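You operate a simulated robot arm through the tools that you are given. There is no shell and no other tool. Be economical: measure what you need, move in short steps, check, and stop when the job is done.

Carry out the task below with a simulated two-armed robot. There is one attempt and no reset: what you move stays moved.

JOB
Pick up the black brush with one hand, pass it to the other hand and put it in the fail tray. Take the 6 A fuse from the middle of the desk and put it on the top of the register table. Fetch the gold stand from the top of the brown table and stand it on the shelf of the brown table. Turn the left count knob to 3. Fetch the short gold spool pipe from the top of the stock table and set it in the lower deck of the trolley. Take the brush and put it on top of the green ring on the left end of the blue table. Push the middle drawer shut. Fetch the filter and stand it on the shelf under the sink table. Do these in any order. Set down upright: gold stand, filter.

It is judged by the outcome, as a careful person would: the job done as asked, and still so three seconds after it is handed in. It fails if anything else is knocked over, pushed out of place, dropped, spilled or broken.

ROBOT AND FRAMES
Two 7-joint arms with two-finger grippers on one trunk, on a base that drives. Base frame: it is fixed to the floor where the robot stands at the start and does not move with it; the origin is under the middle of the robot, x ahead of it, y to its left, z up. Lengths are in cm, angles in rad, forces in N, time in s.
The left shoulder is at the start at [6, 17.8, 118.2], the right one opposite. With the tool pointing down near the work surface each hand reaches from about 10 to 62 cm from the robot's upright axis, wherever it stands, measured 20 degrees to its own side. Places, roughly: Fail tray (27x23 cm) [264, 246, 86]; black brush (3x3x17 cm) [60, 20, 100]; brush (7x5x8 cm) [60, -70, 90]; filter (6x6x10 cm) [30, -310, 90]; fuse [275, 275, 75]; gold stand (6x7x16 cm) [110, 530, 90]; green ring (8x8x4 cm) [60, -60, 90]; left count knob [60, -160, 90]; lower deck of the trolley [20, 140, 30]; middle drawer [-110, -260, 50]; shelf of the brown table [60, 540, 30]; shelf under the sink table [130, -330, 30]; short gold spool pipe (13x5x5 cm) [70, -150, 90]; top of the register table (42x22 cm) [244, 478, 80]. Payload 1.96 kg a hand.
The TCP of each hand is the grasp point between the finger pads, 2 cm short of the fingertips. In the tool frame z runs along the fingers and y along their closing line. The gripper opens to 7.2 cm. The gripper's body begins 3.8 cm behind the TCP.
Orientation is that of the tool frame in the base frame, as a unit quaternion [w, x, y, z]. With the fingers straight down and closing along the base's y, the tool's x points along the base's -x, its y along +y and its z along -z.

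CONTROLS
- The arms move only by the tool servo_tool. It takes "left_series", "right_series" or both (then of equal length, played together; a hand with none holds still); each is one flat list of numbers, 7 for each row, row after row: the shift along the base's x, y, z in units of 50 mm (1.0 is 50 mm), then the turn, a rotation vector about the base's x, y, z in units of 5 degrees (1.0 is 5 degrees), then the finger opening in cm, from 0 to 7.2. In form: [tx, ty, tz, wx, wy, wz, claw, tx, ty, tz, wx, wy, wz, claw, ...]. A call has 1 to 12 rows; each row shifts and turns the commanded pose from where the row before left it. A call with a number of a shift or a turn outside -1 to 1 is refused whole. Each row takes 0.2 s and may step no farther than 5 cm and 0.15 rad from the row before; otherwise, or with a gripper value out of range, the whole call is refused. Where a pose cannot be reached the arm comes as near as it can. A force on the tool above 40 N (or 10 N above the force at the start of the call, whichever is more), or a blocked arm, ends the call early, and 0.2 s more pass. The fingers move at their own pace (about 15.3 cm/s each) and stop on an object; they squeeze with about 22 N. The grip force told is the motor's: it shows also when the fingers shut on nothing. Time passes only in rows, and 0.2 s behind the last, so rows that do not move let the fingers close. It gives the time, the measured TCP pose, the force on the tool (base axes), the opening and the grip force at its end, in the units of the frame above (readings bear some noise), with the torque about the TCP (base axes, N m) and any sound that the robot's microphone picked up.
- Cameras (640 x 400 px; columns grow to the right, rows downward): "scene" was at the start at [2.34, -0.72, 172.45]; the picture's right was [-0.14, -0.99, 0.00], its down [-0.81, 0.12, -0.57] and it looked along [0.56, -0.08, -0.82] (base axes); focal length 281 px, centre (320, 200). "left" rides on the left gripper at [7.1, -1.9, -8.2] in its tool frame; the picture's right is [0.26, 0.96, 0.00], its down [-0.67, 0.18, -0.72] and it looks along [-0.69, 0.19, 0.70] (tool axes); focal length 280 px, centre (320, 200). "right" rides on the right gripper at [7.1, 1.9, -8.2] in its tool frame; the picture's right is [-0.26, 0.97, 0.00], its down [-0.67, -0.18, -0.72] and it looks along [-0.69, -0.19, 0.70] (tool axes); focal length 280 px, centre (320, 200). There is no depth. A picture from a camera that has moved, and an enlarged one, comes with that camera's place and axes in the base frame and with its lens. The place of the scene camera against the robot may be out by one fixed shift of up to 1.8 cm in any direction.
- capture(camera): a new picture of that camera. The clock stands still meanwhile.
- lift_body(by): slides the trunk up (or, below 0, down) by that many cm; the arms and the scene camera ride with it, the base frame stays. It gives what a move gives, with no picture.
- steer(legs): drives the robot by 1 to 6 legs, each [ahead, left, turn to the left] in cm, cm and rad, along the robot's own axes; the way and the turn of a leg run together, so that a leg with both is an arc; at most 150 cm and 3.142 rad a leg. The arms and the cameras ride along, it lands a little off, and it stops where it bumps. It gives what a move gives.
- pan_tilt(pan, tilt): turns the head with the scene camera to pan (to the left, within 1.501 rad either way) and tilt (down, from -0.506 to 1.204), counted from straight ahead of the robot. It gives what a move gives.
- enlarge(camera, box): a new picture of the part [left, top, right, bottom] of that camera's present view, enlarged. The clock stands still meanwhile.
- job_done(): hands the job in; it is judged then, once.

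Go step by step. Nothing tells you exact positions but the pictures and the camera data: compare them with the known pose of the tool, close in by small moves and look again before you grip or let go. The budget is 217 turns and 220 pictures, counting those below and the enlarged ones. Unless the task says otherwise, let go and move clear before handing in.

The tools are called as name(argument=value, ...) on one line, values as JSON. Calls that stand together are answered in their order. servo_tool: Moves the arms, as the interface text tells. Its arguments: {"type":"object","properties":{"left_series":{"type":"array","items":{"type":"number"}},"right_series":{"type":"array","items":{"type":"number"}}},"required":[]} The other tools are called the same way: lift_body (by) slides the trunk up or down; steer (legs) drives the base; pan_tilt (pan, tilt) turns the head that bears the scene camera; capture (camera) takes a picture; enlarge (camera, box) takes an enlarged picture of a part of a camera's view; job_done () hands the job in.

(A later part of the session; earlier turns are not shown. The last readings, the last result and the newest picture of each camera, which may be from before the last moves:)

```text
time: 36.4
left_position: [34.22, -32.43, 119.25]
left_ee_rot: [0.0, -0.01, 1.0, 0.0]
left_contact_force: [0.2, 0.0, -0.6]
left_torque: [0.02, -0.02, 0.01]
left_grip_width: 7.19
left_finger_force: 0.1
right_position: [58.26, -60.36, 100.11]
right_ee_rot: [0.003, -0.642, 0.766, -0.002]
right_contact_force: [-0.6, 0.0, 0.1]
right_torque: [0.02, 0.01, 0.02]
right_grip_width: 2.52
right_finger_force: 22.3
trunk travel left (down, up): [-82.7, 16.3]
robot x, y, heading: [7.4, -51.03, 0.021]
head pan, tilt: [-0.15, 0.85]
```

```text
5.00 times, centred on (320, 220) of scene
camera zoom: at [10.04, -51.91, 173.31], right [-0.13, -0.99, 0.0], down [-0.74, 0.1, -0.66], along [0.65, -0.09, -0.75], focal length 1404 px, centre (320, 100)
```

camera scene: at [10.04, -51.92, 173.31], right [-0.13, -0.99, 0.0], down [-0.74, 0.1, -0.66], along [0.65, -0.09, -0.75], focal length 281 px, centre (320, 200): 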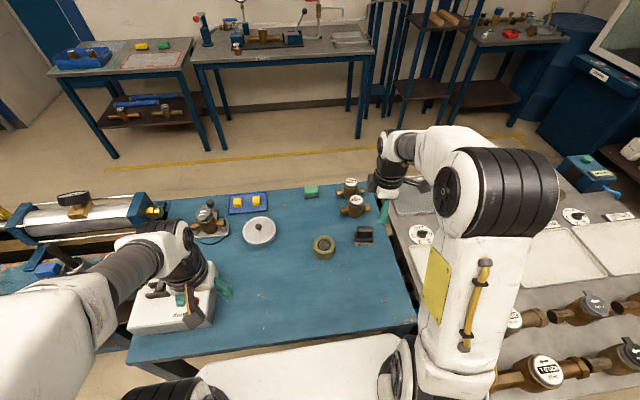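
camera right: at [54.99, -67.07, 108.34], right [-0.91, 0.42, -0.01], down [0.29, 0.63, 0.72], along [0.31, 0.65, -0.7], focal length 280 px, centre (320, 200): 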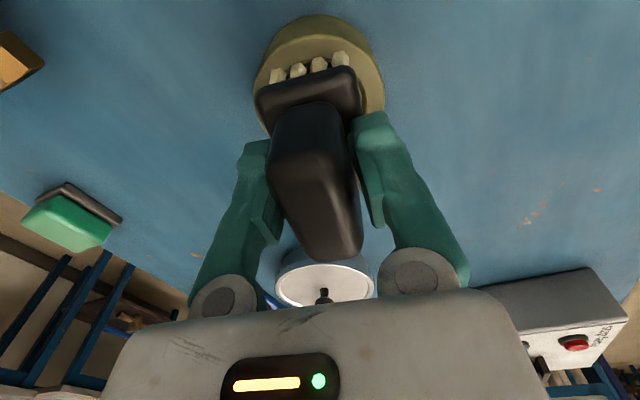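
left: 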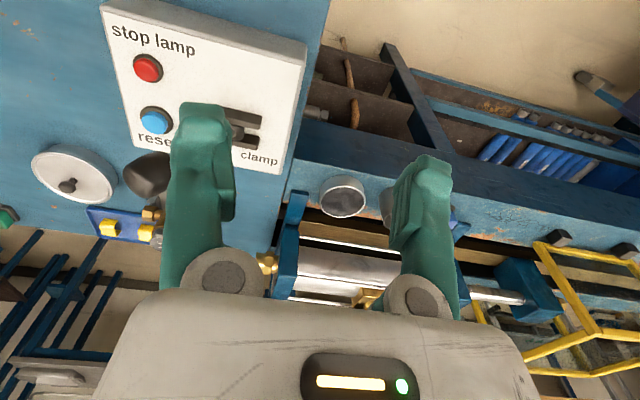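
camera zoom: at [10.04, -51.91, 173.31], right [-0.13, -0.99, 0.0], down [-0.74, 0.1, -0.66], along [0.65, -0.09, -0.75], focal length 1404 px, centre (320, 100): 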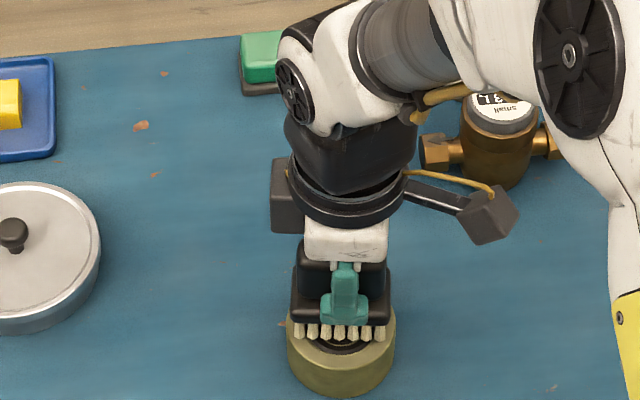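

servo_tool(right_series=[-0.08, 0, 0, 0, 0, 0, 2, 0, 0, -0.12, 0, 0, 0, 2, 0, 0, -0.11, 0, 0, 0, 2, 0, 0, 0, 0, 0, 0, 2, 0, 0, 0, 0, 0, 0, 2.5, 0, 0, 0, 0, 0, 0, 3.2, 0, 0, 0, 0, 0, 0, 5, 0, 0, 0, 0, 0, 0, 5, 0, 0, 0.5, 0, 0, 0, 5, 0, 0, 0.9, 0, 0, 0, 5, 0, 0, 0.9, 0, 0, 0, 5])

capture(camera="right")

enlarge(camera="scene", box=[256, 180, 384, 260])

```text
time: 38.8
left_position: [34.21, -32.45, 119.15]
left_ee_rot: [0.001, -0.009, 1.0, 0.0]
left_contact_force: [0.0, 0.0, -0.3]
left_torque: [0.0, 0.03, -0.01]
left_grip_width: 7.19
left_finger_force: 0.1
right_position: [57.82, -60.57, 110.5]
right_ee_rot: [0.003, -0.643, 0.766, -0.003]
right_contact_force: [-0.7, -0.5, 0.0]
right_torque: [0.02, 0.01, -0.06]
right_grip_width: 5.0
right_finger_force: 0.0
trunk travel left (down, up): [-82.7, 16.3]
robot x, y, heading: [7.0, -50.68, 0.024]
head pan, tilt: [-0.15, 0.85]
```

```text
185 pictures are left
camera right: at [54.62, -67.2, 118.63], right [-0.91, 0.42, -0.01], down [0.29, 0.63, 0.72], along [0.31, 0.65, -0.7], focal length 280 px, centre (320, 200)
```

right: 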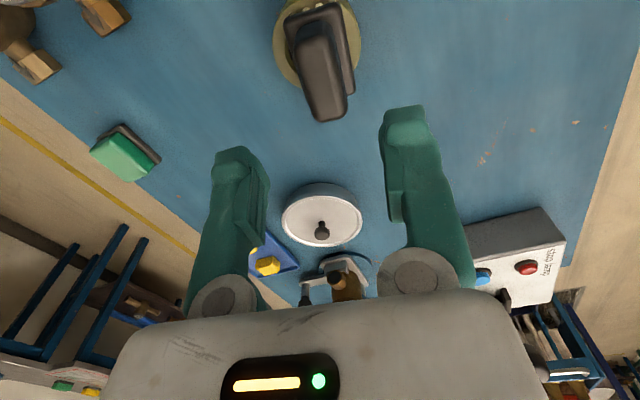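

```text
5.00 times, centred on (320, 220) of scene
camera zoom: at [9.92, -51.9, 173.3], right [-0.13, -0.99, 0.0], down [-0.74, 0.1, -0.66], along [0.65, -0.09, -0.75], focal length 1404 px, centre (320, 100)
```

zoom: 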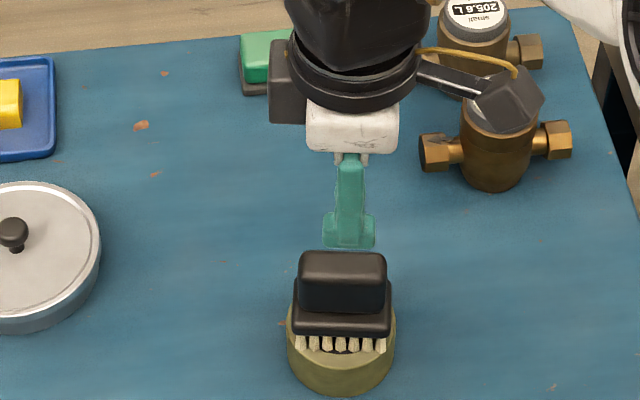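

Brush is well on the ring. Next I retract the right hand and head round to the sink side (filter), checking the way.

servo_tool(right_series=[-0.2, -0.3, 0.8, 0, 0, -1, 5, -0.6, -0.4, 0.5, 0, 0, -1, 5, -0.8, -0.4, 0, 0, 0, -1, 5, -0.8, -0.2, 0, 0, 0, -1, 5, -0.8, 0, 0, 0, 0, -1, 5, -0.8, 0, 0, 0, 0, -1, 5, -0.8, 0, 0, 0, 0, -1, 5, 0, 0, 0, 0, 0, -1, 5, 0, 0, 0, 0, 0, -1, 5, 0, 0, 0, 0, 0, -1, 5, 0, 0, 0, 0, 0, -1, 5, 0, 0, 0, 0, 0, -1, 5])

steer(legs=[[-65, 0, 0], [0, 0, -1.57]])

pan_tilt(pan=0.3, tilt=0.45)

capture(camera="scene")

```text
time: 41.4
left_position: [34.33, -32.46, 119.22]
left_ee_rot: [-0.001, -0.009, 1.0, -0.001]
left_contact_force: [0.5, -0.1, -0.2]
left_torque: [0.01, -0.01, -0.01]
left_grip_width: 7.19
left_finger_force: 0.0
right_position: [35.65, -66.74, 117.79]
right_ee_rot: [0.003, -0.174, 0.985, -0.003]
right_contact_force: [-0.9, -0.2, -0.3]
right_torque: [-0.04, 0.01, 0.03]
right_grip_width: 5.01
right_finger_force: 0.1
right hand out of reach, approached as far as the arm can: row 7
trunk travel left (down, up): [-82.7, 16.3]
robot x, y, heading: [6.63, -50.78, 0.017]
head pan, tilt: [-0.15, 0.85]
```

```text
time: 48.9
left_position: [-39.67, -79.22, 119.2]
left_ee_rot: [-0.001, 0.699, 0.715, -0.001]
left_contact_force: [0.3, -0.2, 0.2]
left_torque: [0.06, -0.01, 0.0]
left_grip_width: 7.2
left_finger_force: 0.1
right_position: [-74.09, -80.8, 117.79]
right_ee_rot: [-0.001, 0.571, 0.821, -0.004]
right_contact_force: [0.0, -0.4, 0.4]
right_torque: [0.01, -0.03, -0.03]
right_grip_width: 4.99
right_finger_force: 0.1
trunk travel left (down, up): [-82.7, 16.3]
robot x, y, heading: [-58.73, -52.46, -1.543]
head pan, tilt: [-0.15, 0.85]
```

```text
time: 49.8
left_position: [-39.71, -79.29, 119.13]
left_ee_rot: [-0.001, 0.699, 0.715, -0.001]
left_contact_force: [-0.9, 0.7, 0.3]
left_torque: [-0.01, -0.02, 0.04]
left_grip_width: 7.21
left_finger_force: 0.0
right_position: [-73.99, -80.72, 117.67]
right_ee_rot: [-0.001, 0.571, 0.821, -0.004]
right_contact_force: [-0.3, 0.9, 0.0]
right_torque: [0.0, 0.0, -0.01]
right_grip_width: 4.98
right_finger_force: 0.1
trunk travel left (down, up): [-82.7, 16.3]
robot x, y, heading: [-58.66, -52.0, -1.548]
head pan, tilt: [0.3, 0.45]
```

```text
183 pictures are left
camera scene: at [-54.49, -54.48, 176.74], right [-0.95, -0.32, 0.0], down [-0.14, 0.41, -0.9], along [0.29, -0.85, -0.44], focal length 281 px, centre (320, 200)
```

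scene: 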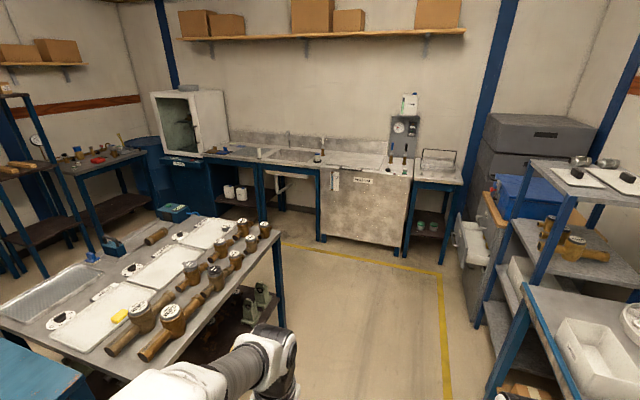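

The filter should be the small dark thing on the sink table; the shelf is the bay with white canisters. I drive there facing the sink.

steer(legs=[[0, 0, -0.02], [140, 0, 0], [40, 0, 0], [0, 75, 0]])

pan_tilt(pan=0.0, tilt=0.6)

capture(camera="scene")

```text
time: 62.8
left_position: [32.91, -260.62, 119.13]
left_ee_rot: [0.0, 0.707, 0.707, -0.001]
left_contact_force: [0.1, 0.0, 0.6]
left_torque: [0.0, 0.03, -0.01]
left_grip_width: 7.2
left_finger_force: 0.1
right_position: [-1.45, -261.48, 117.71]
right_ee_rot: [-0.001, 0.581, 0.814, -0.004]
right_contact_force: [1.0, 0.6, -0.2]
right_torque: [-0.02, 0.04, 0.02]
right_grip_width: 5.01
right_finger_force: 0.1
trunk travel left (down, up): [-82.7, 16.3]
robot x, y, heading: [14.91, -233.21, -1.571]
head pan, tilt: [0.3, 0.45]
```

```text
time: 63.6
left_position: [32.84, -260.66, 119.21]
left_ee_rot: [0.0, 0.708, 0.706, -0.001]
left_contact_force: [1.9, 1.0, -1.0]
left_torque: [-0.01, -0.01, 0.01]
left_grip_width: 7.21
left_finger_force: 0.1
right_position: [-1.38, -261.28, 117.8]
right_ee_rot: [0.0, 0.58, 0.814, -0.004]
right_contact_force: [0.6, -0.6, 0.0]
right_torque: [0.01, 0.02, 0.03]
right_grip_width: 5.02
right_finger_force: 0.2
trunk travel left (down, up): [-82.7, 16.3]
robot x, y, heading: [14.63, -232.64, -1.568]
head pan, tilt: [0.0, 0.6]
```

```text
182 pictures are left
camera scene: at [16.03, -235.58, 175.4], right [-1.0, 0.0, 0.0], down [0.0, 0.56, -0.83], along [0.0, -0.83, -0.56], focal length 281 px, centre (320, 200)
```

scene: 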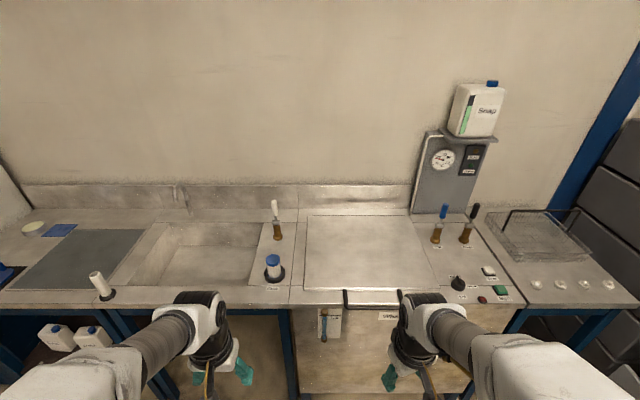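

enlarge(camera="scene", box=[224, 190, 352, 290])

capture(camera="left")

enlarge(camera="scene", box=[0, 240, 160, 400])

```text
4.00 times, centred on (288, 240) of scene
camera zoom: at [16.03, -235.58, 175.4], right [-1.0, 0.0, 0.0], down [0.0, 0.56, -0.83], along [0.0, -0.83, -0.56], focal length 1123 px, centre (448, 40)
```

zoom: 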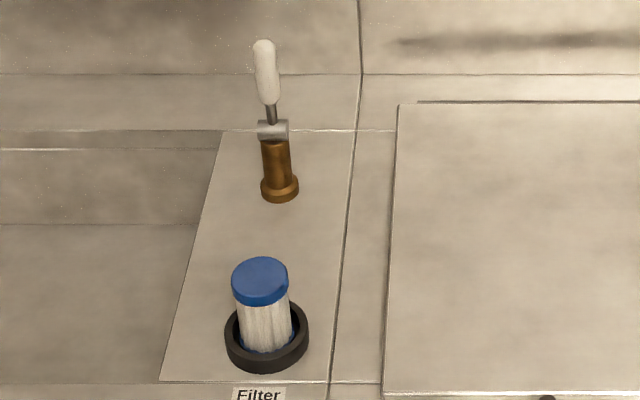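

```text
180 pictures are left
camera left: at [31.14, -253.56, 127.32], right [0.97, 0.26, 0.0], down [0.18, -0.67, 0.72], along [0.19, -0.69, -0.7], focal length 280 px, centre (320, 200)
```

left: 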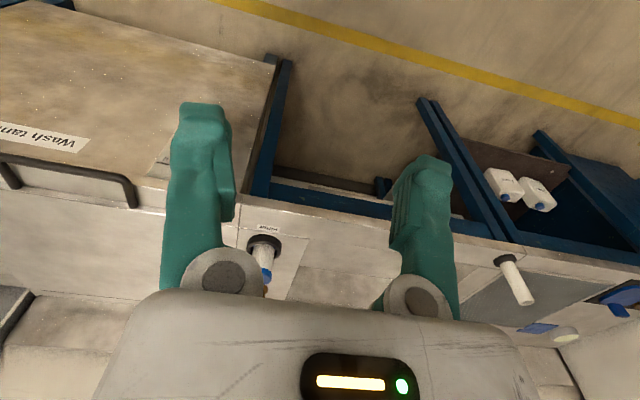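

```text
2.50 times, centred on (80, 320) of scene
camera zoom: at [16.03, -235.58, 175.4], right [-1.0, 0.0, 0.0], down [0.0, 0.56, -0.83], along [0.0, -0.83, -0.56], focal length 702 px, centre (920, -100)
```

zoom: 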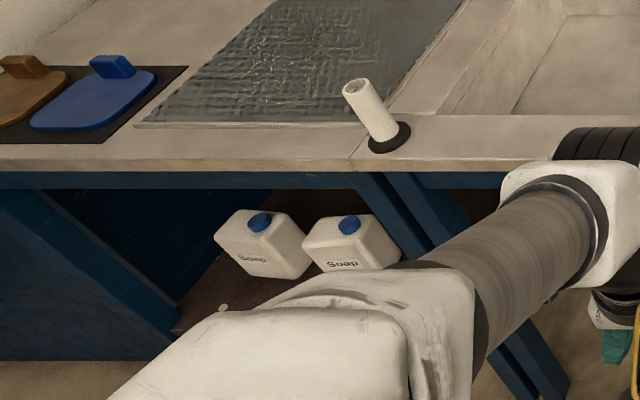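

The filter (blue cap, in a black ring) is at about (33.5,-310). I move up closer and bring the left hand over it.

steer(legs=[[20, 0, 0]])

servo_tool(left_series=[0, -0.8, -0.1, 0, 0, 0, 7.2, 0, -0.8, -0.1, 0, 0, 0, 7.2, 0, -0.8, -0.1, 0, 0, 0, 7.2])

capture(camera="left")

capture(camera="scene")

```text
time: 65.2
left_position: [32.98, -280.47, 119.28]
left_ee_rot: [0.001, 0.707, 0.708, -0.001]
left_contact_force: [0.3, 0.7, 0.4]
left_torque: [0.01, 0.0, 0.0]
left_grip_width: 7.2
left_finger_force: 0.0
right_position: [-1.3, -281.18, 117.8]
right_ee_rot: [-0.001, 0.58, 0.814, -0.004]
right_contact_force: [0.1, -0.7, -0.5]
right_torque: [0.0, 0.03, -0.01]
right_grip_width: 4.98
right_finger_force: 0.0
trunk travel left (down, up): [-82.7, 16.3]
robot x, y, heading: [14.65, -253.1, -1.57]
head pan, tilt: [0.0, 0.6]
```

```text
time: 66.0
left_position: [32.78, -292.74, 117.52]
left_ee_rot: [-0.001, 0.707, 0.707, 0.0]
left_contact_force: [0.4, 0.1, 0.3]
left_torque: [0.02, 0.03, 0.01]
left_grip_width: 7.17
left_finger_force: 0.0
right_position: [-1.31, -281.57, 117.73]
right_ee_rot: [-0.002, 0.58, 0.815, -0.003]
right_contact_force: [0.0, -0.2, 0.1]
right_torque: [0.02, 0.03, -0.02]
right_grip_width: 5.0
right_finger_force: 0.0
trunk travel left (down, up): [-82.7, 16.3]
robot x, y, heading: [14.52, -252.83, -1.57]
head pan, tilt: [0.0, 0.6]
```

```text
178 pictures are left
camera left: at [31.03, -285.78, 125.79], right [0.96, 0.26, 0.0], down [0.18, -0.68, 0.71], along [0.19, -0.69, -0.7], focal length 280 px, centre (320, 200)
```

left: 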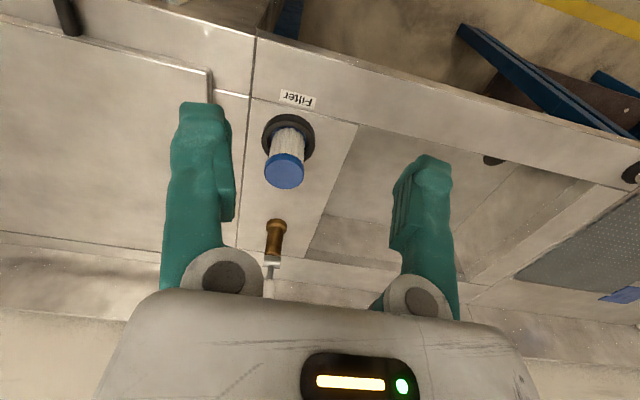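

```text
177 pictures are left
camera scene: at [16.02, -255.78, 175.39], right [-1.0, 0.0, 0.0], down [0.0, 0.57, -0.82], along [0.0, -0.82, -0.57], focal length 281 px, centre (320, 200)
```

scene: 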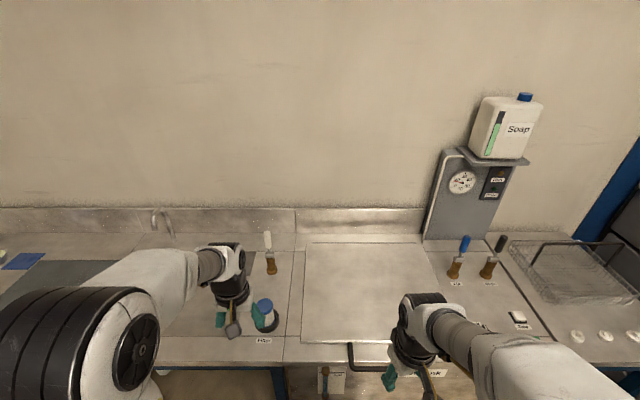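

servo_tool(left_series=[0, 0, -0.9, 0, 0, 0, 7.2, 0, -0.1, -0.9, 0, 0, 0, 7.2, 0, -0.8, -0.4, 0, 0, 0, 7.2, 0, -0.8, 0, 0, 0, 0, 7.2, 0, -0.8, 0, 0, 0, 0, 7.2, 0.05, -0.8, 0, 0, 0, 0, 7.2, 0, 0, 0, 0, 0, 0, 7.2])

capture(camera="left")

```text
time: 67.6
left_position: [33.13, -308.81, 106.8]
left_ee_rot: [-0.002, 0.707, 0.708, -0.002]
left_contact_force: [-0.7, 0.6, 0.4]
left_torque: [0.01, 0.01, -0.01]
left_grip_width: 7.18
left_finger_force: 0.2
right_position: [-1.39, -281.37, 117.74]
right_ee_rot: [-0.001, 0.58, 0.815, -0.004]
right_contact_force: [-0.5, -0.3, 0.8]
right_torque: [-0.03, -0.01, 0.02]
right_grip_width: 5.01
right_finger_force: 0.0
trunk travel left (down, up): [-82.7, 16.3]
robot x, y, heading: [14.87, -253.21, -1.569]
head pan, tilt: [0.0, 0.6]
```

```text
176 pictures are left
camera left: at [31.36, -301.75, 114.92], right [0.96, 0.26, 0.0], down [0.18, -0.67, 0.72], along [0.19, -0.69, -0.7], focal length 280 px, centre (320, 200)
```

left: 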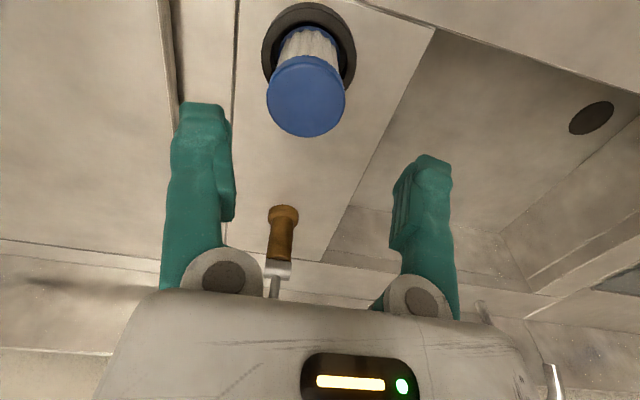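

servo_tool(left_series=[-0.08, -0.24, -0.5, 0, 0, 0, 7.2, 0, 0, -0.8, 0, 0, 0, 7.2, 0, 0, -0.6, 0, 0, 0, 7.2, 0, 0, -0.45, 0, 0, 0, 7.2, 0, 0, 0, 0, 0, 0, 7.2])

capture(camera="left")

```text
time: 68.8
left_position: [32.7, -310.07, 94.91]
left_ee_rot: [-0.001, 0.707, 0.708, 0.0]
left_contact_force: [0.2, -0.4, 0.0]
left_torque: [0.0, -0.01, -0.03]
left_grip_width: 7.21
left_finger_force: 0.0
right_position: [-1.26, -281.36, 117.76]
right_ee_rot: [-0.001, 0.58, 0.814, -0.004]
right_contact_force: [-0.7, 0.1, 1.0]
right_torque: [-0.01, 0.02, -0.01]
right_grip_width: 4.99
right_finger_force: 0.1
trunk travel left (down, up): [-82.7, 16.3]
robot x, y, heading: [14.37, -253.16, -1.567]
head pan, tilt: [0.0, 0.6]
```

```text
175 pictures are left
camera left: at [31.01, -303.03, 103.08], right [0.96, 0.26, 0.0], down [0.18, -0.67, 0.72], along [0.19, -0.69, -0.7], focal length 280 px, centre (320, 200)
```

left: 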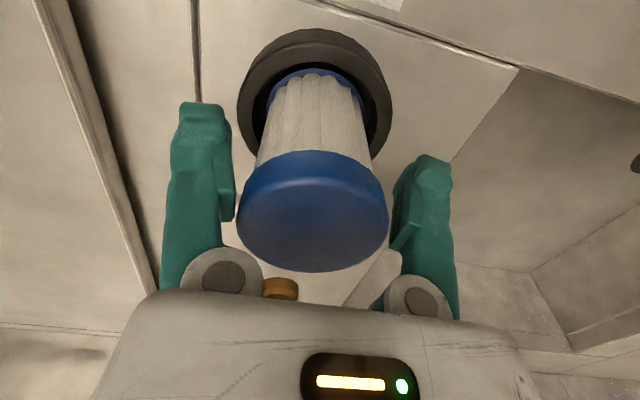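

servo_tool(left_series=[0, 0, -0.06, 0, 0, 0, 7.2, 0, 0, 0, 0, 0, 0, 4, 0, 0, 0, 0, 0, 0, 4, 0, 0, 0, 0, 0, 0, 4, 0, 0, 0.6, 0, 0, 0, 4, 0, 0, 0.9, 0, 0, 0, 4, 0, 0, 0.9, 0, 0, 0, 4, 0, 0, 0, 0, 0, 0, 4])

capture(camera="left")

```text
time: 70.6
left_position: [32.6, -310.18, 106.61]
left_ee_rot: [0.0, 0.706, 0.708, -0.001]
left_contact_force: [-0.8, -0.4, -1.2]
left_torque: [-0.02, 0.02, 0.01]
left_grip_width: 6.48
left_finger_force: 21.6
right_position: [-1.39, -281.42, 117.79]
right_ee_rot: [-0.001, 0.58, 0.815, -0.004]
right_contact_force: [-0.2, -0.7, 1.4]
right_torque: [0.03, -0.04, -0.01]
right_grip_width: 5.01
right_finger_force: 0.1
trunk travel left (down, up): [-82.7, 16.3]
robot x, y, heading: [14.96, -253.27, -1.567]
head pan, tilt: [0.0, 0.6]
```

```text
174 pictures are left
camera left: at [30.88, -303.18, 114.71], right [0.96, 0.26, 0.0], down [0.18, -0.67, 0.71], along [0.19, -0.69, -0.7], focal length 280 px, centre (320, 200)
```

left: 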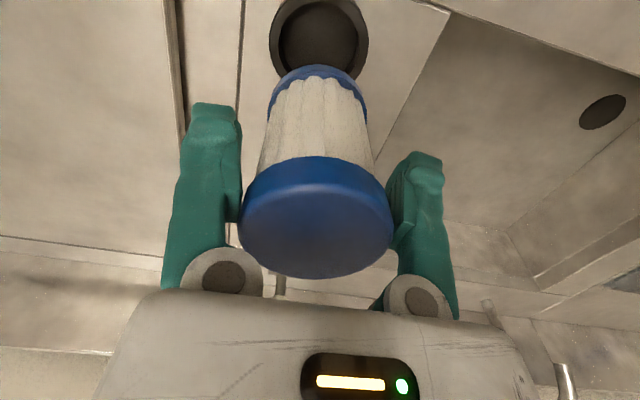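

Filter is held (6.5 cm cap). I retract, back off and move along to the shelf bay for a look.

servo_tool(left_series=[0, 0.5, 0.8, 0, 0, 0, 4, 0, 0.9, 0.4, 0, 0, 0, 4, 0, 0.9, 0, 0, 0, 0, 4, 0, 0.9, 0, 0, 0, 0, 4, 0, 0.9, 0, 0, 0, 0, 4, 0, 0.9, 0, 0, 0, 0, 4])

steer(legs=[[-28, 0, 0], [0, 95, 0]])

lift_body(by=-50)

pan_tilt(pan=0.1, tilt=0.5)

capture(camera="scene")

capture(camera="left")

```text
time: 72.0
left_position: [32.69, -285.08, 112.56]
left_ee_rot: [0.0, 0.708, 0.707, -0.002]
left_contact_force: [0.1, 0.2, -1.2]
left_torque: [-0.03, -0.01, 0.01]
left_grip_width: 6.47
left_finger_force: 21.9
right_position: [-1.25, -281.21, 117.78]
right_ee_rot: [-0.001, 0.58, 0.815, -0.004]
right_contact_force: [-0.6, 0.8, -0.1]
right_torque: [-0.02, -0.01, 0.01]
right_grip_width: 4.99
right_finger_force: 0.0
trunk travel left (down, up): [-82.7, 16.3]
robot x, y, heading: [14.86, -253.15, -1.567]
head pan, tilt: [0.0, 0.6]
```

```text
time: 78.6
left_position: [128.84, -257.38, 112.57]
left_ee_rot: [0.0, 0.708, 0.706, 0.0]
left_contact_force: [0.3, -0.2, -1.7]
left_torque: [-0.01, 0.01, 0.01]
left_grip_width: 6.48
left_finger_force: 22.0
right_position: [94.73, -253.41, 117.71]
right_ee_rot: [0.001, 0.581, 0.814, -0.003]
right_contact_force: [-0.1, 0.2, -0.2]
right_torque: [0.0, -0.02, -0.01]
right_grip_width: 5.01
right_finger_force: 0.1
trunk travel left (down, up): [-82.7, 16.3]
robot x, y, heading: [110.9, -225.4, -1.573]
head pan, tilt: [0.0, 0.6]
```

```text
refused: -50 is not a number from -40 to 40
```

```text
time: 79.3
left_position: [128.89, -257.47, 112.6]
left_ee_rot: [-0.001, 0.708, 0.706, -0.001]
left_contact_force: [0.3, 0.3, -0.6]
left_torque: [-0.01, 0.0, 0.02]
left_grip_width: 6.47
left_finger_force: 22.4
right_position: [94.83, -253.49, 117.68]
right_ee_rot: [-0.001, 0.58, 0.814, -0.004]
right_contact_force: [1.0, -0.5, -0.4]
right_torque: [0.05, 0.01, 0.0]
right_grip_width: 4.99
right_finger_force: 0.0
trunk travel left (down, up): [-82.7, 16.3]
robot x, y, heading: [111.19, -224.6, -1.569]
head pan, tilt: [0.099, 0.499]
```

```text
173 pictures are left
camera scene: at [113.17, -227.85, 176.3], right [-1.0, -0.1, 0.0], down [-0.05, 0.48, -0.88], along [0.09, -0.87, -0.48], focal length 281 px, centre (320, 200)
```

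scene: 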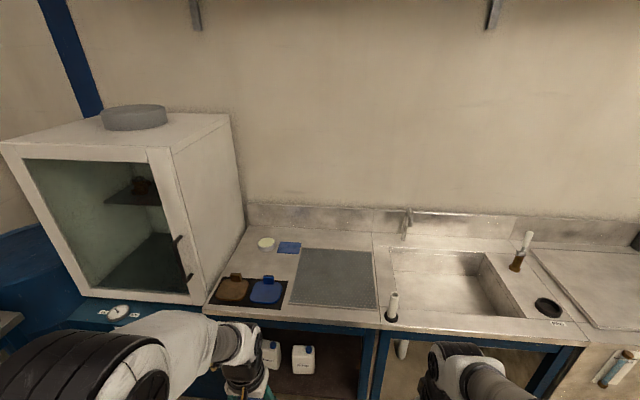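

```text
172 pictures are left
camera left: at [127.13, -250.35, 120.71], right [0.97, 0.26, 0.0], down [0.18, -0.67, 0.72], along [0.19, -0.69, -0.7], focal length 280 px, centre (320, 200)
```

left: 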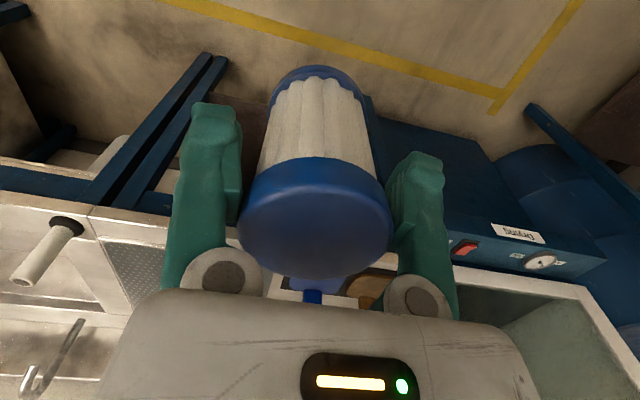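

lift_body(by=-40)

lift_body(by=-18)

pan_tilt(pan=0.0, tilt=0.5)

capture(camera="scene")

capture(camera="left")

capture(camera="right")

```text
time: 83.1
left_position: [128.79, -257.44, 72.68]
left_ee_rot: [-0.001, 0.708, 0.706, 0.0]
left_contact_force: [-0.7, 0.1, -2.1]
left_torque: [0.0, 0.0, -0.01]
left_grip_width: 6.49
left_finger_force: 21.7
right_position: [94.8, -253.49, 77.84]
right_ee_rot: [-0.001, 0.58, 0.814, -0.004]
right_contact_force: [-0.2, 0.4, 0.6]
right_torque: [0.01, -0.01, 0.01]
right_grip_width: 4.99
right_finger_force: 0.0
trunk travel left (down, up): [-42.7, 56.3]
robot x, y, heading: [110.38, -225.2, -1.571]
head pan, tilt: [0.099, 0.499]
```

```text
time: 85.1
left_position: [128.86, -257.49, 54.66]
left_ee_rot: [0.0, 0.708, 0.707, -0.001]
left_contact_force: [0.1, 0.3, -1.4]
left_torque: [-0.03, -0.01, 0.04]
left_grip_width: 6.49
left_finger_force: 21.6
right_position: [94.78, -253.43, 59.71]
right_ee_rot: [-0.001, 0.581, 0.814, -0.004]
right_contact_force: [0.0, 0.0, -0.1]
right_torque: [0.0, 0.04, 0.0]
right_grip_width: 4.97
right_finger_force: 0.1
trunk travel left (down, up): [-24.7, 74.3]
robot x, y, heading: [110.73, -225.0, -1.569]
head pan, tilt: [0.099, 0.499]
```

```text
time: 85.8
left_position: [128.91, -257.38, 54.66]
left_ee_rot: [-0.001, 0.708, 0.707, -0.001]
left_contact_force: [-0.1, -1.2, -1.5]
left_torque: [-0.01, 0.03, -0.01]
left_grip_width: 6.45
left_finger_force: 22.0
right_position: [94.73, -253.44, 59.68]
right_ee_rot: [0.0, 0.581, 0.814, -0.004]
right_contact_force: [-0.8, 0.1, -0.2]
right_torque: [0.01, -0.01, -0.01]
right_grip_width: 5.01
right_finger_force: 0.1
trunk travel left (down, up): [-24.7, 74.3]
robot x, y, heading: [110.87, -224.81, -1.572]
head pan, tilt: [0.0, 0.499]
```

```text
171 pictures are left
camera scene: at [112.23, -227.89, 118.3], right [-1.0, 0.0, 0.0], down [0.0, 0.48, -0.88], along [0.0, -0.88, -0.48], focal length 281 px, centre (320, 200)
```

scene: 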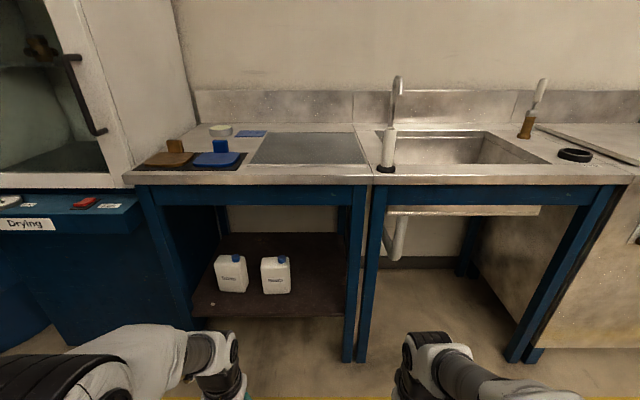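

```text
170 pictures are left
camera left: at [127.1, -250.35, 62.71], right [0.97, 0.26, 0.0], down [0.18, -0.67, 0.72], along [0.19, -0.69, -0.7], focal length 280 px, centre (320, 200)
```

left: 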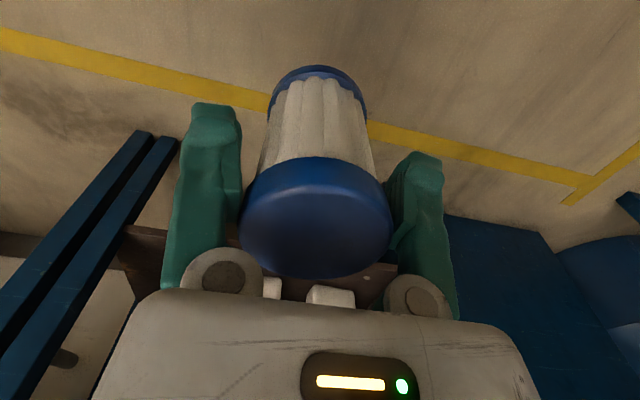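

```text
169 pictures are left
camera right: at [94.26, -246.11, 67.94], right [1.0, 0.07, -0.01], down [0.05, -0.69, 0.72], along [0.04, -0.72, -0.7], focal length 280 px, centre (320, 200)
```

right: 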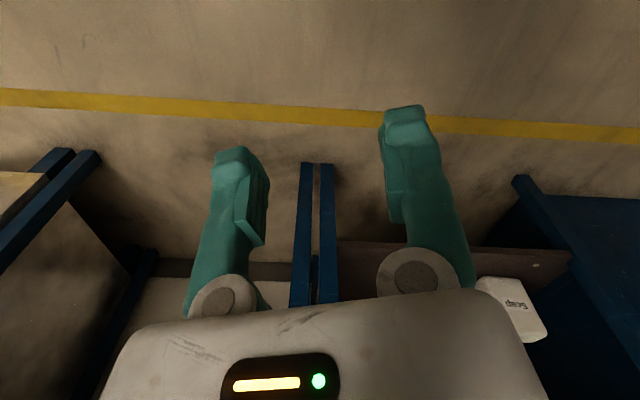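

The shelf top is at about z 28 with its front edge at y≈-302; free spot right of the canisters about (113,-312). I line up and lower the hand before going in.

lift_body(by=-6)

servo_tool(left_series=[0, 0, -0.8, 0, 0, 0, 4, 0, 0, -0.8, 0, 0, 0, 4])

steer(legs=[[0, -12.5, 0], [31, 0, 0]])

pan_tilt(pan=0.1, tilt=0.75)

capture(camera="scene")

capture(camera="left")

```text
time: 86.8
left_position: [128.79, -257.36, 48.45]
left_ee_rot: [-0.001, 0.708, 0.706, -0.001]
left_contact_force: [0.3, 0.6, -1.0]
left_torque: [0.0, 0.02, 0.03]
left_grip_width: 6.5
left_finger_force: 21.9
right_position: [94.71, -253.41, 53.76]
right_ee_rot: [0.0, 0.581, 0.814, -0.003]
right_contact_force: [0.3, -0.3, 0.2]
right_torque: [0.0, 0.02, -0.03]
right_grip_width: 5.0
right_finger_force: 0.0
trunk travel left (down, up): [-18.7, 80.3]
robot x, y, heading: [111.15, -224.97, -1.574]
head pan, tilt: [0.0, 0.499]
```

```text
time: 87.4
left_position: [128.87, -257.38, 40.54]
left_ee_rot: [-0.001, 0.708, 0.706, -0.001]
left_contact_force: [0.4, -0.4, -1.0]
left_torque: [0.02, 0.02, 0.03]
left_grip_width: 6.47
left_finger_force: 21.8
right_position: [94.87, -253.4, 53.8]
right_ee_rot: [-0.002, 0.581, 0.814, -0.003]
right_contact_force: [-0.7, -0.3, 0.4]
right_torque: [0.0, 0.0, 0.01]
right_grip_width: 4.99
right_finger_force: 0.0
trunk travel left (down, up): [-18.7, 80.3]
robot x, y, heading: [111.02, -225.41, -1.573]
head pan, tilt: [0.0, 0.499]
```

```text
time: 90.3
left_position: [116.96, -289.04, 40.59]
left_ee_rot: [-0.001, 0.705, 0.71, -0.001]
left_contact_force: [-0.3, -1.0, -1.1]
left_torque: [-0.02, 0.01, 0.01]
left_grip_width: 6.48
left_finger_force: 22.0
right_position: [82.89, -285.17, 53.75]
right_ee_rot: [-0.001, 0.578, 0.816, -0.003]
right_contact_force: [-0.4, 0.4, -0.7]
right_torque: [0.01, 0.03, -0.01]
right_grip_width: 5.02
right_finger_force: 0.0
trunk travel left (down, up): [-18.7, 80.3]
robot x, y, heading: [99.2, -257.13, -1.562]
head pan, tilt: [0.0, 0.499]
```

```text
time: 91.1
left_position: [116.95, -288.93, 40.65]
left_ee_rot: [0.0, 0.705, 0.71, -0.001]
left_contact_force: [0.2, 0.3, -2.0]
left_torque: [0.03, 0.01, 0.02]
left_grip_width: 6.5
left_finger_force: 22.3
right_position: [82.71, -285.12, 53.77]
right_ee_rot: [0.0, 0.577, 0.817, -0.004]
right_contact_force: [0.0, 0.1, -0.2]
right_torque: [0.04, 0.01, 0.0]
right_grip_width: 4.98
right_finger_force: 0.1
trunk travel left (down, up): [-18.7, 80.3]
robot x, y, heading: [98.87, -256.45, -1.563]
head pan, tilt: [0.099, 0.75]
```

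```text
168 pictures are left
camera scene: at [100.84, -258.65, 110.11], right [-0.99, -0.11, 0.0], down [-0.07, 0.68, -0.73], along [0.08, -0.73, -0.68], focal length 281 px, centre (320, 200)
```

scene: 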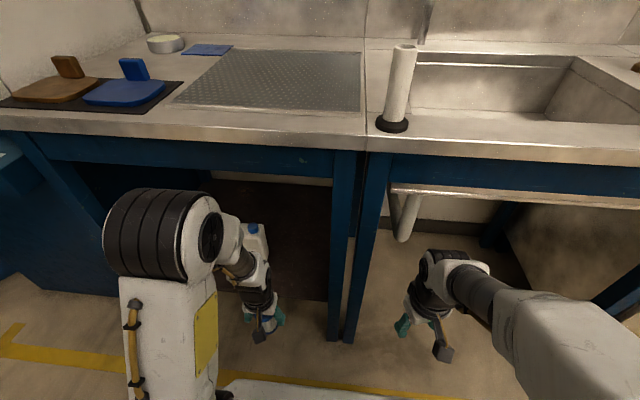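

```text
167 pictures are left
camera left: at [115.09, -281.93, 48.71], right [0.96, 0.27, 0.0], down [0.19, -0.67, 0.72], along [0.19, -0.69, -0.7], focal length 280 px, centre (320, 200)
```

left: 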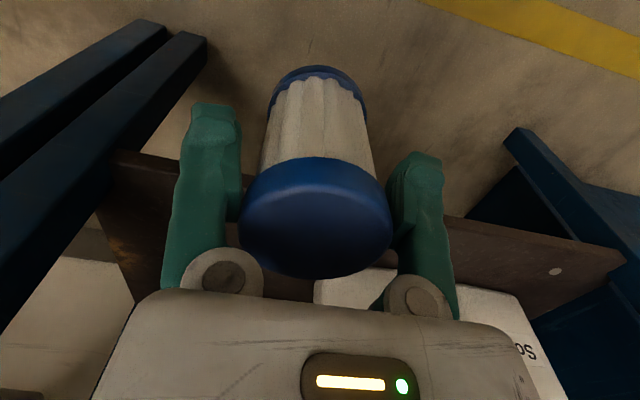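

servo_tool(left_series=[-0.2, -0.85, 0, 0, 0, 0, 4, -0.2, -0.85, 0, 0, 0, 0, 4, -0.2, -0.85, 0, 0, 0, 0, 4, -0.2, -0.85, 0, 0, 0, 0, 4])

capture(camera="scene")

capture(camera="left")

```text
time: 92.1
left_position: [113.04, -305.9, 40.52]
left_ee_rot: [0.0, 0.704, 0.71, -0.001]
left_contact_force: [0.0, -0.6, -1.4]
left_torque: [0.0, 0.02, -0.02]
left_grip_width: 6.46
left_finger_force: 22.6
right_position: [82.84, -285.18, 53.79]
right_ee_rot: [-0.002, 0.577, 0.817, -0.003]
right_contact_force: [-0.5, -0.3, 0.2]
right_torque: [0.03, -0.01, -0.01]
right_grip_width: 5.02
right_finger_force: 0.0
trunk travel left (down, up): [-18.7, 80.3]
robot x, y, heading: [99.01, -256.65, -1.567]
head pan, tilt: [0.099, 0.75]
```

```text
166 pictures are left
camera scene: at [100.84, -258.65, 110.11], right [-0.99, -0.11, 0.0], down [-0.07, 0.68, -0.73], along [0.08, -0.73, -0.68], focal length 281 px, centre (320, 200)
```

scene: 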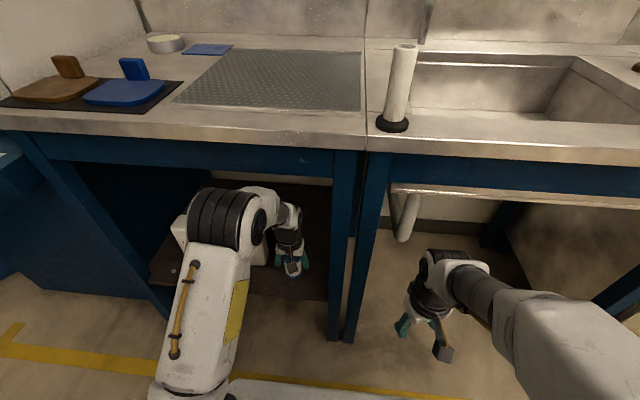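

```text
165 pictures are left
camera left: at [111.22, -298.86, 48.68], right [0.96, 0.27, 0.0], down [0.19, -0.67, 0.71], along [0.19, -0.69, -0.7], focal length 280 px, centre (320, 200)
```

left: 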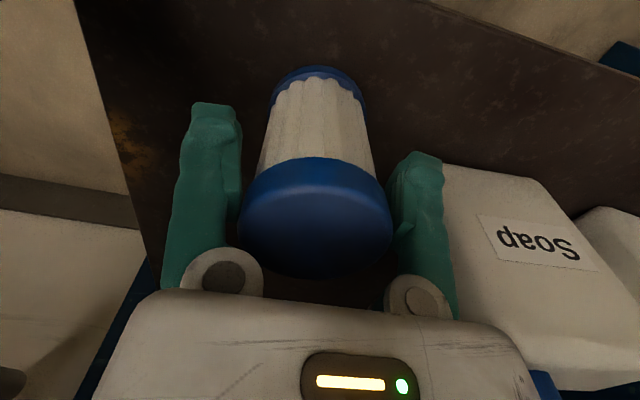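

servo_tool(left_series=[-0.1, -0.4, -0.1, 0, 0, 0, 4, 0, -0.3, -0.3, 0, 0, 0, 4, 0, 0, -0.2, 0, 0, 0, 4, 0, 0, 0, 0, 0, 0, 4])

capture(camera="scene")

capture(camera="left")

```text
time: 93.1
left_position: [112.36, -309.34, 37.51]
left_ee_rot: [-0.001, 0.705, 0.709, -0.001]
left_contact_force: [0.6, -0.6, -2.1]
left_torque: [0.0, 0.01, 0.03]
left_grip_width: 6.48
left_finger_force: 21.9
right_position: [82.85, -285.21, 53.74]
right_ee_rot: [-0.001, 0.577, 0.817, -0.003]
right_contact_force: [-0.3, 0.1, -0.6]
right_torque: [-0.01, 0.01, -0.01]
right_grip_width: 5.0
right_finger_force: 0.1
trunk travel left (down, up): [-18.7, 80.3]
robot x, y, heading: [98.37, -256.42, -1.558]
head pan, tilt: [0.099, 0.75]
```

```text
164 pictures are left
camera scene: at [100.84, -258.66, 110.11], right [-0.99, -0.11, 0.0], down [-0.07, 0.68, -0.73], along [0.08, -0.73, -0.68], focal length 281 px, centre (320, 200)
```

scene: 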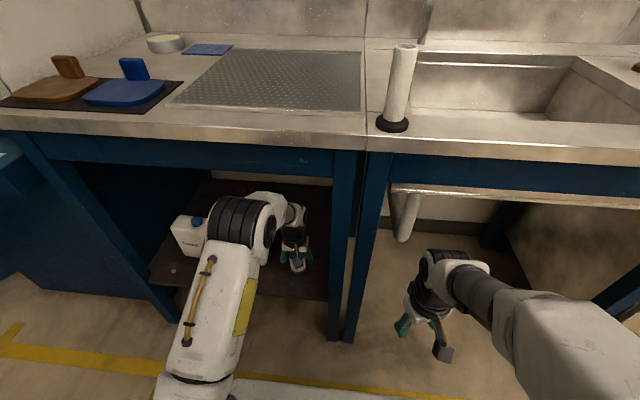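

```text
163 pictures are left
camera left: at [110.53, -302.4, 45.67], right [0.96, 0.27, 0.0], down [0.19, -0.67, 0.72], along [0.19, -0.69, -0.7], focal length 280 px, centre (320, 200)
```

left: 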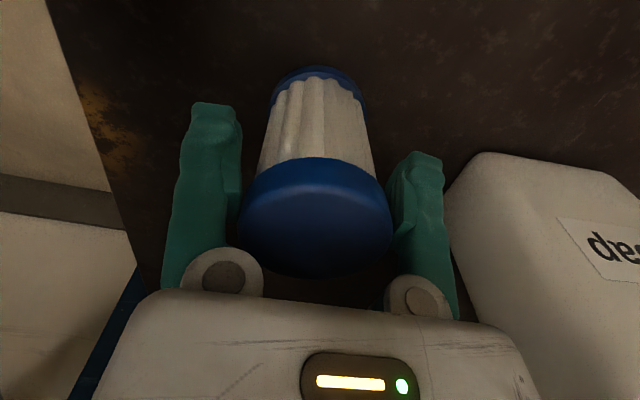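

servo_tool(left_series=[0, 0, -0.2, 0, 0, 0, 4, 0, 0, -0.12, 0, 0, 0, 4, 0, 0, 0, 0, 0, 0, 4])

servo_tool(left_series=[0, 0, -0.08, 0, 0, 0, 4, 0, 0, 0, 0, 0, 0, 4])

servo_tool(left_series=[0, 0, -0.08, 0, 0, 0, 4, 0, 0, 0, 0, 0, 0, 4])

```text
time: 93.8
left_position: [112.43, -309.64, 36.56]
left_ee_rot: [0.004, 0.705, 0.71, -0.005]
left_contact_force: [0.7, 4.0, 25.3]
left_torque: [0.18, -0.06, -0.01]
left_grip_width: 6.47
left_finger_force: 21.1
right_position: [82.73, -285.09, 53.89]
right_ee_rot: [0.0, 0.577, 0.817, -0.004]
right_contact_force: [-1.0, -0.1, -0.7]
right_torque: [-0.01, -0.01, -0.01]
right_grip_width: 5.01
right_finger_force: 0.0
trunk travel left (down, up): [-18.7, 80.3]
robot x, y, heading: [98.78, -256.86, -1.559]
head pan, tilt: [0.099, 0.75]
stopped in row 3 (left hand): the force on the tool passed its limit at 41 N (the readings are from after the stop); the commanded pose is now the measured one
```

```text
time: 94.2
left_position: [112.32, -309.88, 36.49]
left_ee_rot: [0.006, 0.705, 0.709, -0.007]
left_contact_force: [0.1, 3.9, 22.9]
left_torque: [0.1, -0.11, -0.03]
left_grip_width: 6.46
left_finger_force: 22.0
right_position: [82.78, -285.12, 53.83]
right_ee_rot: [0.001, 0.577, 0.817, -0.004]
right_contact_force: [0.5, 0.4, 0.4]
right_torque: [-0.04, 0.01, 0.0]
right_grip_width: 5.01
right_finger_force: 0.0
trunk travel left (down, up): [-18.7, 80.3]
robot x, y, heading: [98.97, -256.79, -1.561]
head pan, tilt: [0.099, 0.75]
stopped in row 1 (left hand): the force on the tool passed its limit at 42 N (the readings are from after the stop); the commanded pose is now the measured one
```

```text
time: 94.5
left_position: [112.29, -310.05, 36.59]
left_ee_rot: [0.008, 0.705, 0.709, -0.009]
left_contact_force: [0.7, 4.0, 22.4]
left_torque: [0.12, -0.04, -0.02]
left_grip_width: 6.44
left_finger_force: 22.3
right_position: [82.82, -285.07, 53.8]
right_ee_rot: [0.0, 0.576, 0.818, -0.004]
right_contact_force: [0.3, 0.7, 0.5]
right_torque: [0.0, 0.01, 0.01]
right_grip_width: 5.02
right_finger_force: 0.1
trunk travel left (down, up): [-18.7, 80.3]
robot x, y, heading: [98.78, -256.76, -1.561]
head pan, tilt: [0.099, 0.75]
stopped in row 1 (left hand): the force on the tool passed its limit at 42 N (the readings are from after the stop); the commanded pose is now the measured one
```

Contact made; open, rise a little and pull out.

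servo_tool(left_series=[0, 0, 0.03, 0, 0, 0, 6.8, 0, 0, 0, 0, 0, 0, 7.2, 0, 0, 0, 0, 0, 0, 7.2, 0, 0, 0.3, 0, 0, 0, 7.2, 0, 0, 0.4, 0, 0, 0, 7.2, 0, 0, 0.4, 0, 0, 0, 7.2])

capture(camera="left")

capture(camera="scene")

```text
time: 95.9
left_position: [112.29, -310.05, 41.81]
left_ee_rot: [0.006, 0.704, 0.71, -0.007]
left_contact_force: [-0.6, 0.3, 0.6]
left_torque: [0.0, -0.01, 0.01]
left_grip_width: 7.17
left_finger_force: 0.0
right_position: [82.82, -285.16, 53.7]
right_ee_rot: [0.0, 0.578, 0.816, -0.004]
right_contact_force: [-0.2, 0.3, 0.6]
right_torque: [0.01, -0.02, 0.02]
right_grip_width: 5.01
right_finger_force: 0.0
trunk travel left (down, up): [-18.7, 80.3]
robot x, y, heading: [98.98, -256.73, -1.561]
head pan, tilt: [0.099, 0.75]
```

```text
162 pictures are left
camera left: at [110.47, -302.83, 49.86], right [0.96, 0.27, -0.01], down [0.19, -0.66, 0.73], along [0.19, -0.7, -0.69], focal length 280 px, centre (320, 200)
```

left: 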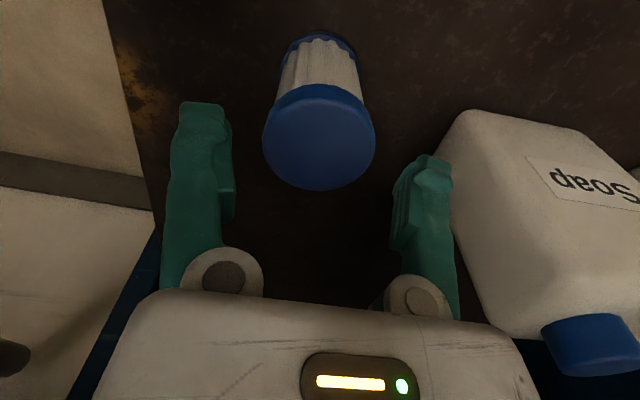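

```text
161 pictures are left
camera scene: at [100.84, -258.61, 110.11], right [-0.99, -0.11, 0.0], down [-0.07, 0.68, -0.73], along [0.08, -0.73, -0.68], focal length 281 px, centre (320, 200)
```

scene: 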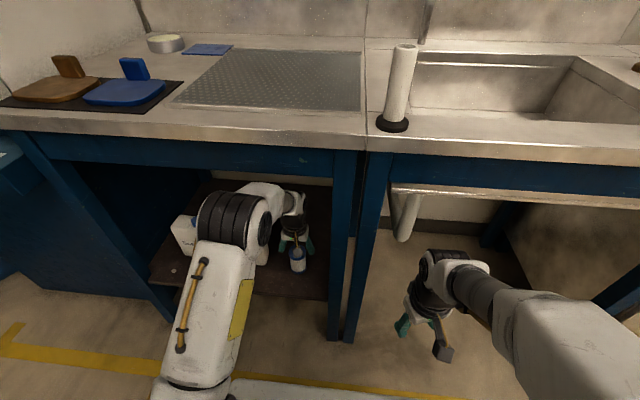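

servo_tool(left_series=[0, 0.2, 0.08, 0, 0, 0, 7.2, 0, 0.5, 0, 0, 0, 0, 7.2, 0, 0.7, 0, 0, 0, 0, 7.2, 0, 0.8, 0, 0, 0, 0, 7.2, 0, 0.8, 0, 0, 0, 0, 7.2, 0, 0.8, 0, 0, 0, 0, 7.2])

steer(legs=[[-30, 0, 0]])

pan_tilt(pan=0.2, tilt=0.5)

capture(camera="scene")

```text
time: 97.3
left_position: [112.52, -290.88, 42.28]
left_ee_rot: [0.006, 0.704, 0.71, -0.007]
left_contact_force: [0.0, -0.5, -0.1]
left_torque: [-0.01, -0.01, 0.0]
left_grip_width: 7.18
left_finger_force: 0.1
right_position: [82.86, -285.08, 53.84]
right_ee_rot: [-0.001, 0.577, 0.816, -0.004]
right_contact_force: [-0.5, -0.8, 0.0]
right_torque: [-0.02, 0.02, -0.01]
right_grip_width: 5.01
right_finger_force: 0.0
trunk travel left (down, up): [-18.7, 80.3]
robot x, y, heading: [98.63, -256.7, -1.564]
head pan, tilt: [0.099, 0.75]
```

```text
time: 99.4
left_position: [112.11, -260.91, 42.21]
left_ee_rot: [0.005, 0.707, 0.707, -0.008]
left_contact_force: [0.7, -0.2, 0.6]
left_torque: [0.0, 0.0, -0.01]
left_grip_width: 7.22
left_finger_force: 0.0
right_position: [82.44, -254.96, 53.82]
right_ee_rot: [-0.001, 0.579, 0.815, -0.004]
right_contact_force: [0.3, 0.2, 0.2]
right_torque: [0.02, 0.01, -0.01]
right_grip_width: 5.04
right_finger_force: 0.1
trunk travel left (down, up): [-18.7, 80.3]
robot x, y, heading: [98.67, -226.27, -1.574]
head pan, tilt: [0.099, 0.75]
```

```text
time: 100.2
left_position: [111.95, -261.01, 42.18]
left_ee_rot: [0.005, 0.707, 0.707, -0.007]
left_contact_force: [0.0, -0.3, -0.3]
left_torque: [-0.01, -0.02, 0.01]
left_grip_width: 7.19
left_finger_force: 0.1
right_position: [82.43, -255.01, 53.87]
right_ee_rot: [-0.001, 0.58, 0.814, -0.004]
right_contact_force: [-0.2, 1.0, 0.0]
right_torque: [0.01, -0.01, 0.0]
right_grip_width: 5.0
right_finger_force: 0.0
trunk travel left (down, up): [-18.7, 80.3]
robot x, y, heading: [98.71, -226.59, -1.563]
head pan, tilt: [0.201, 0.499]
```

```text
160 pictures are left
camera scene: at [101.64, -229.17, 112.3], right [-0.98, -0.2, 0.0], down [-0.1, 0.47, -0.88], along [0.18, -0.86, -0.48], focal length 281 px, centre (320, 200)
```

scene: 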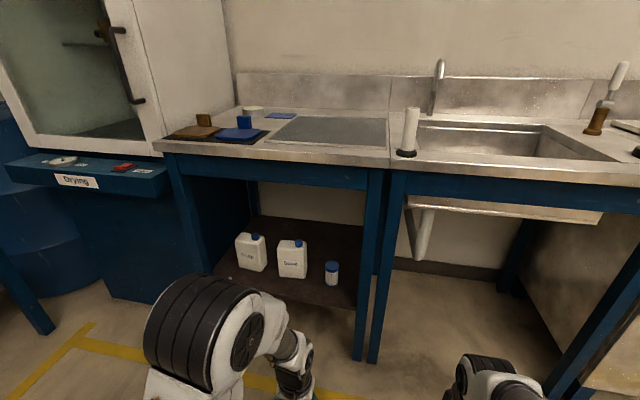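

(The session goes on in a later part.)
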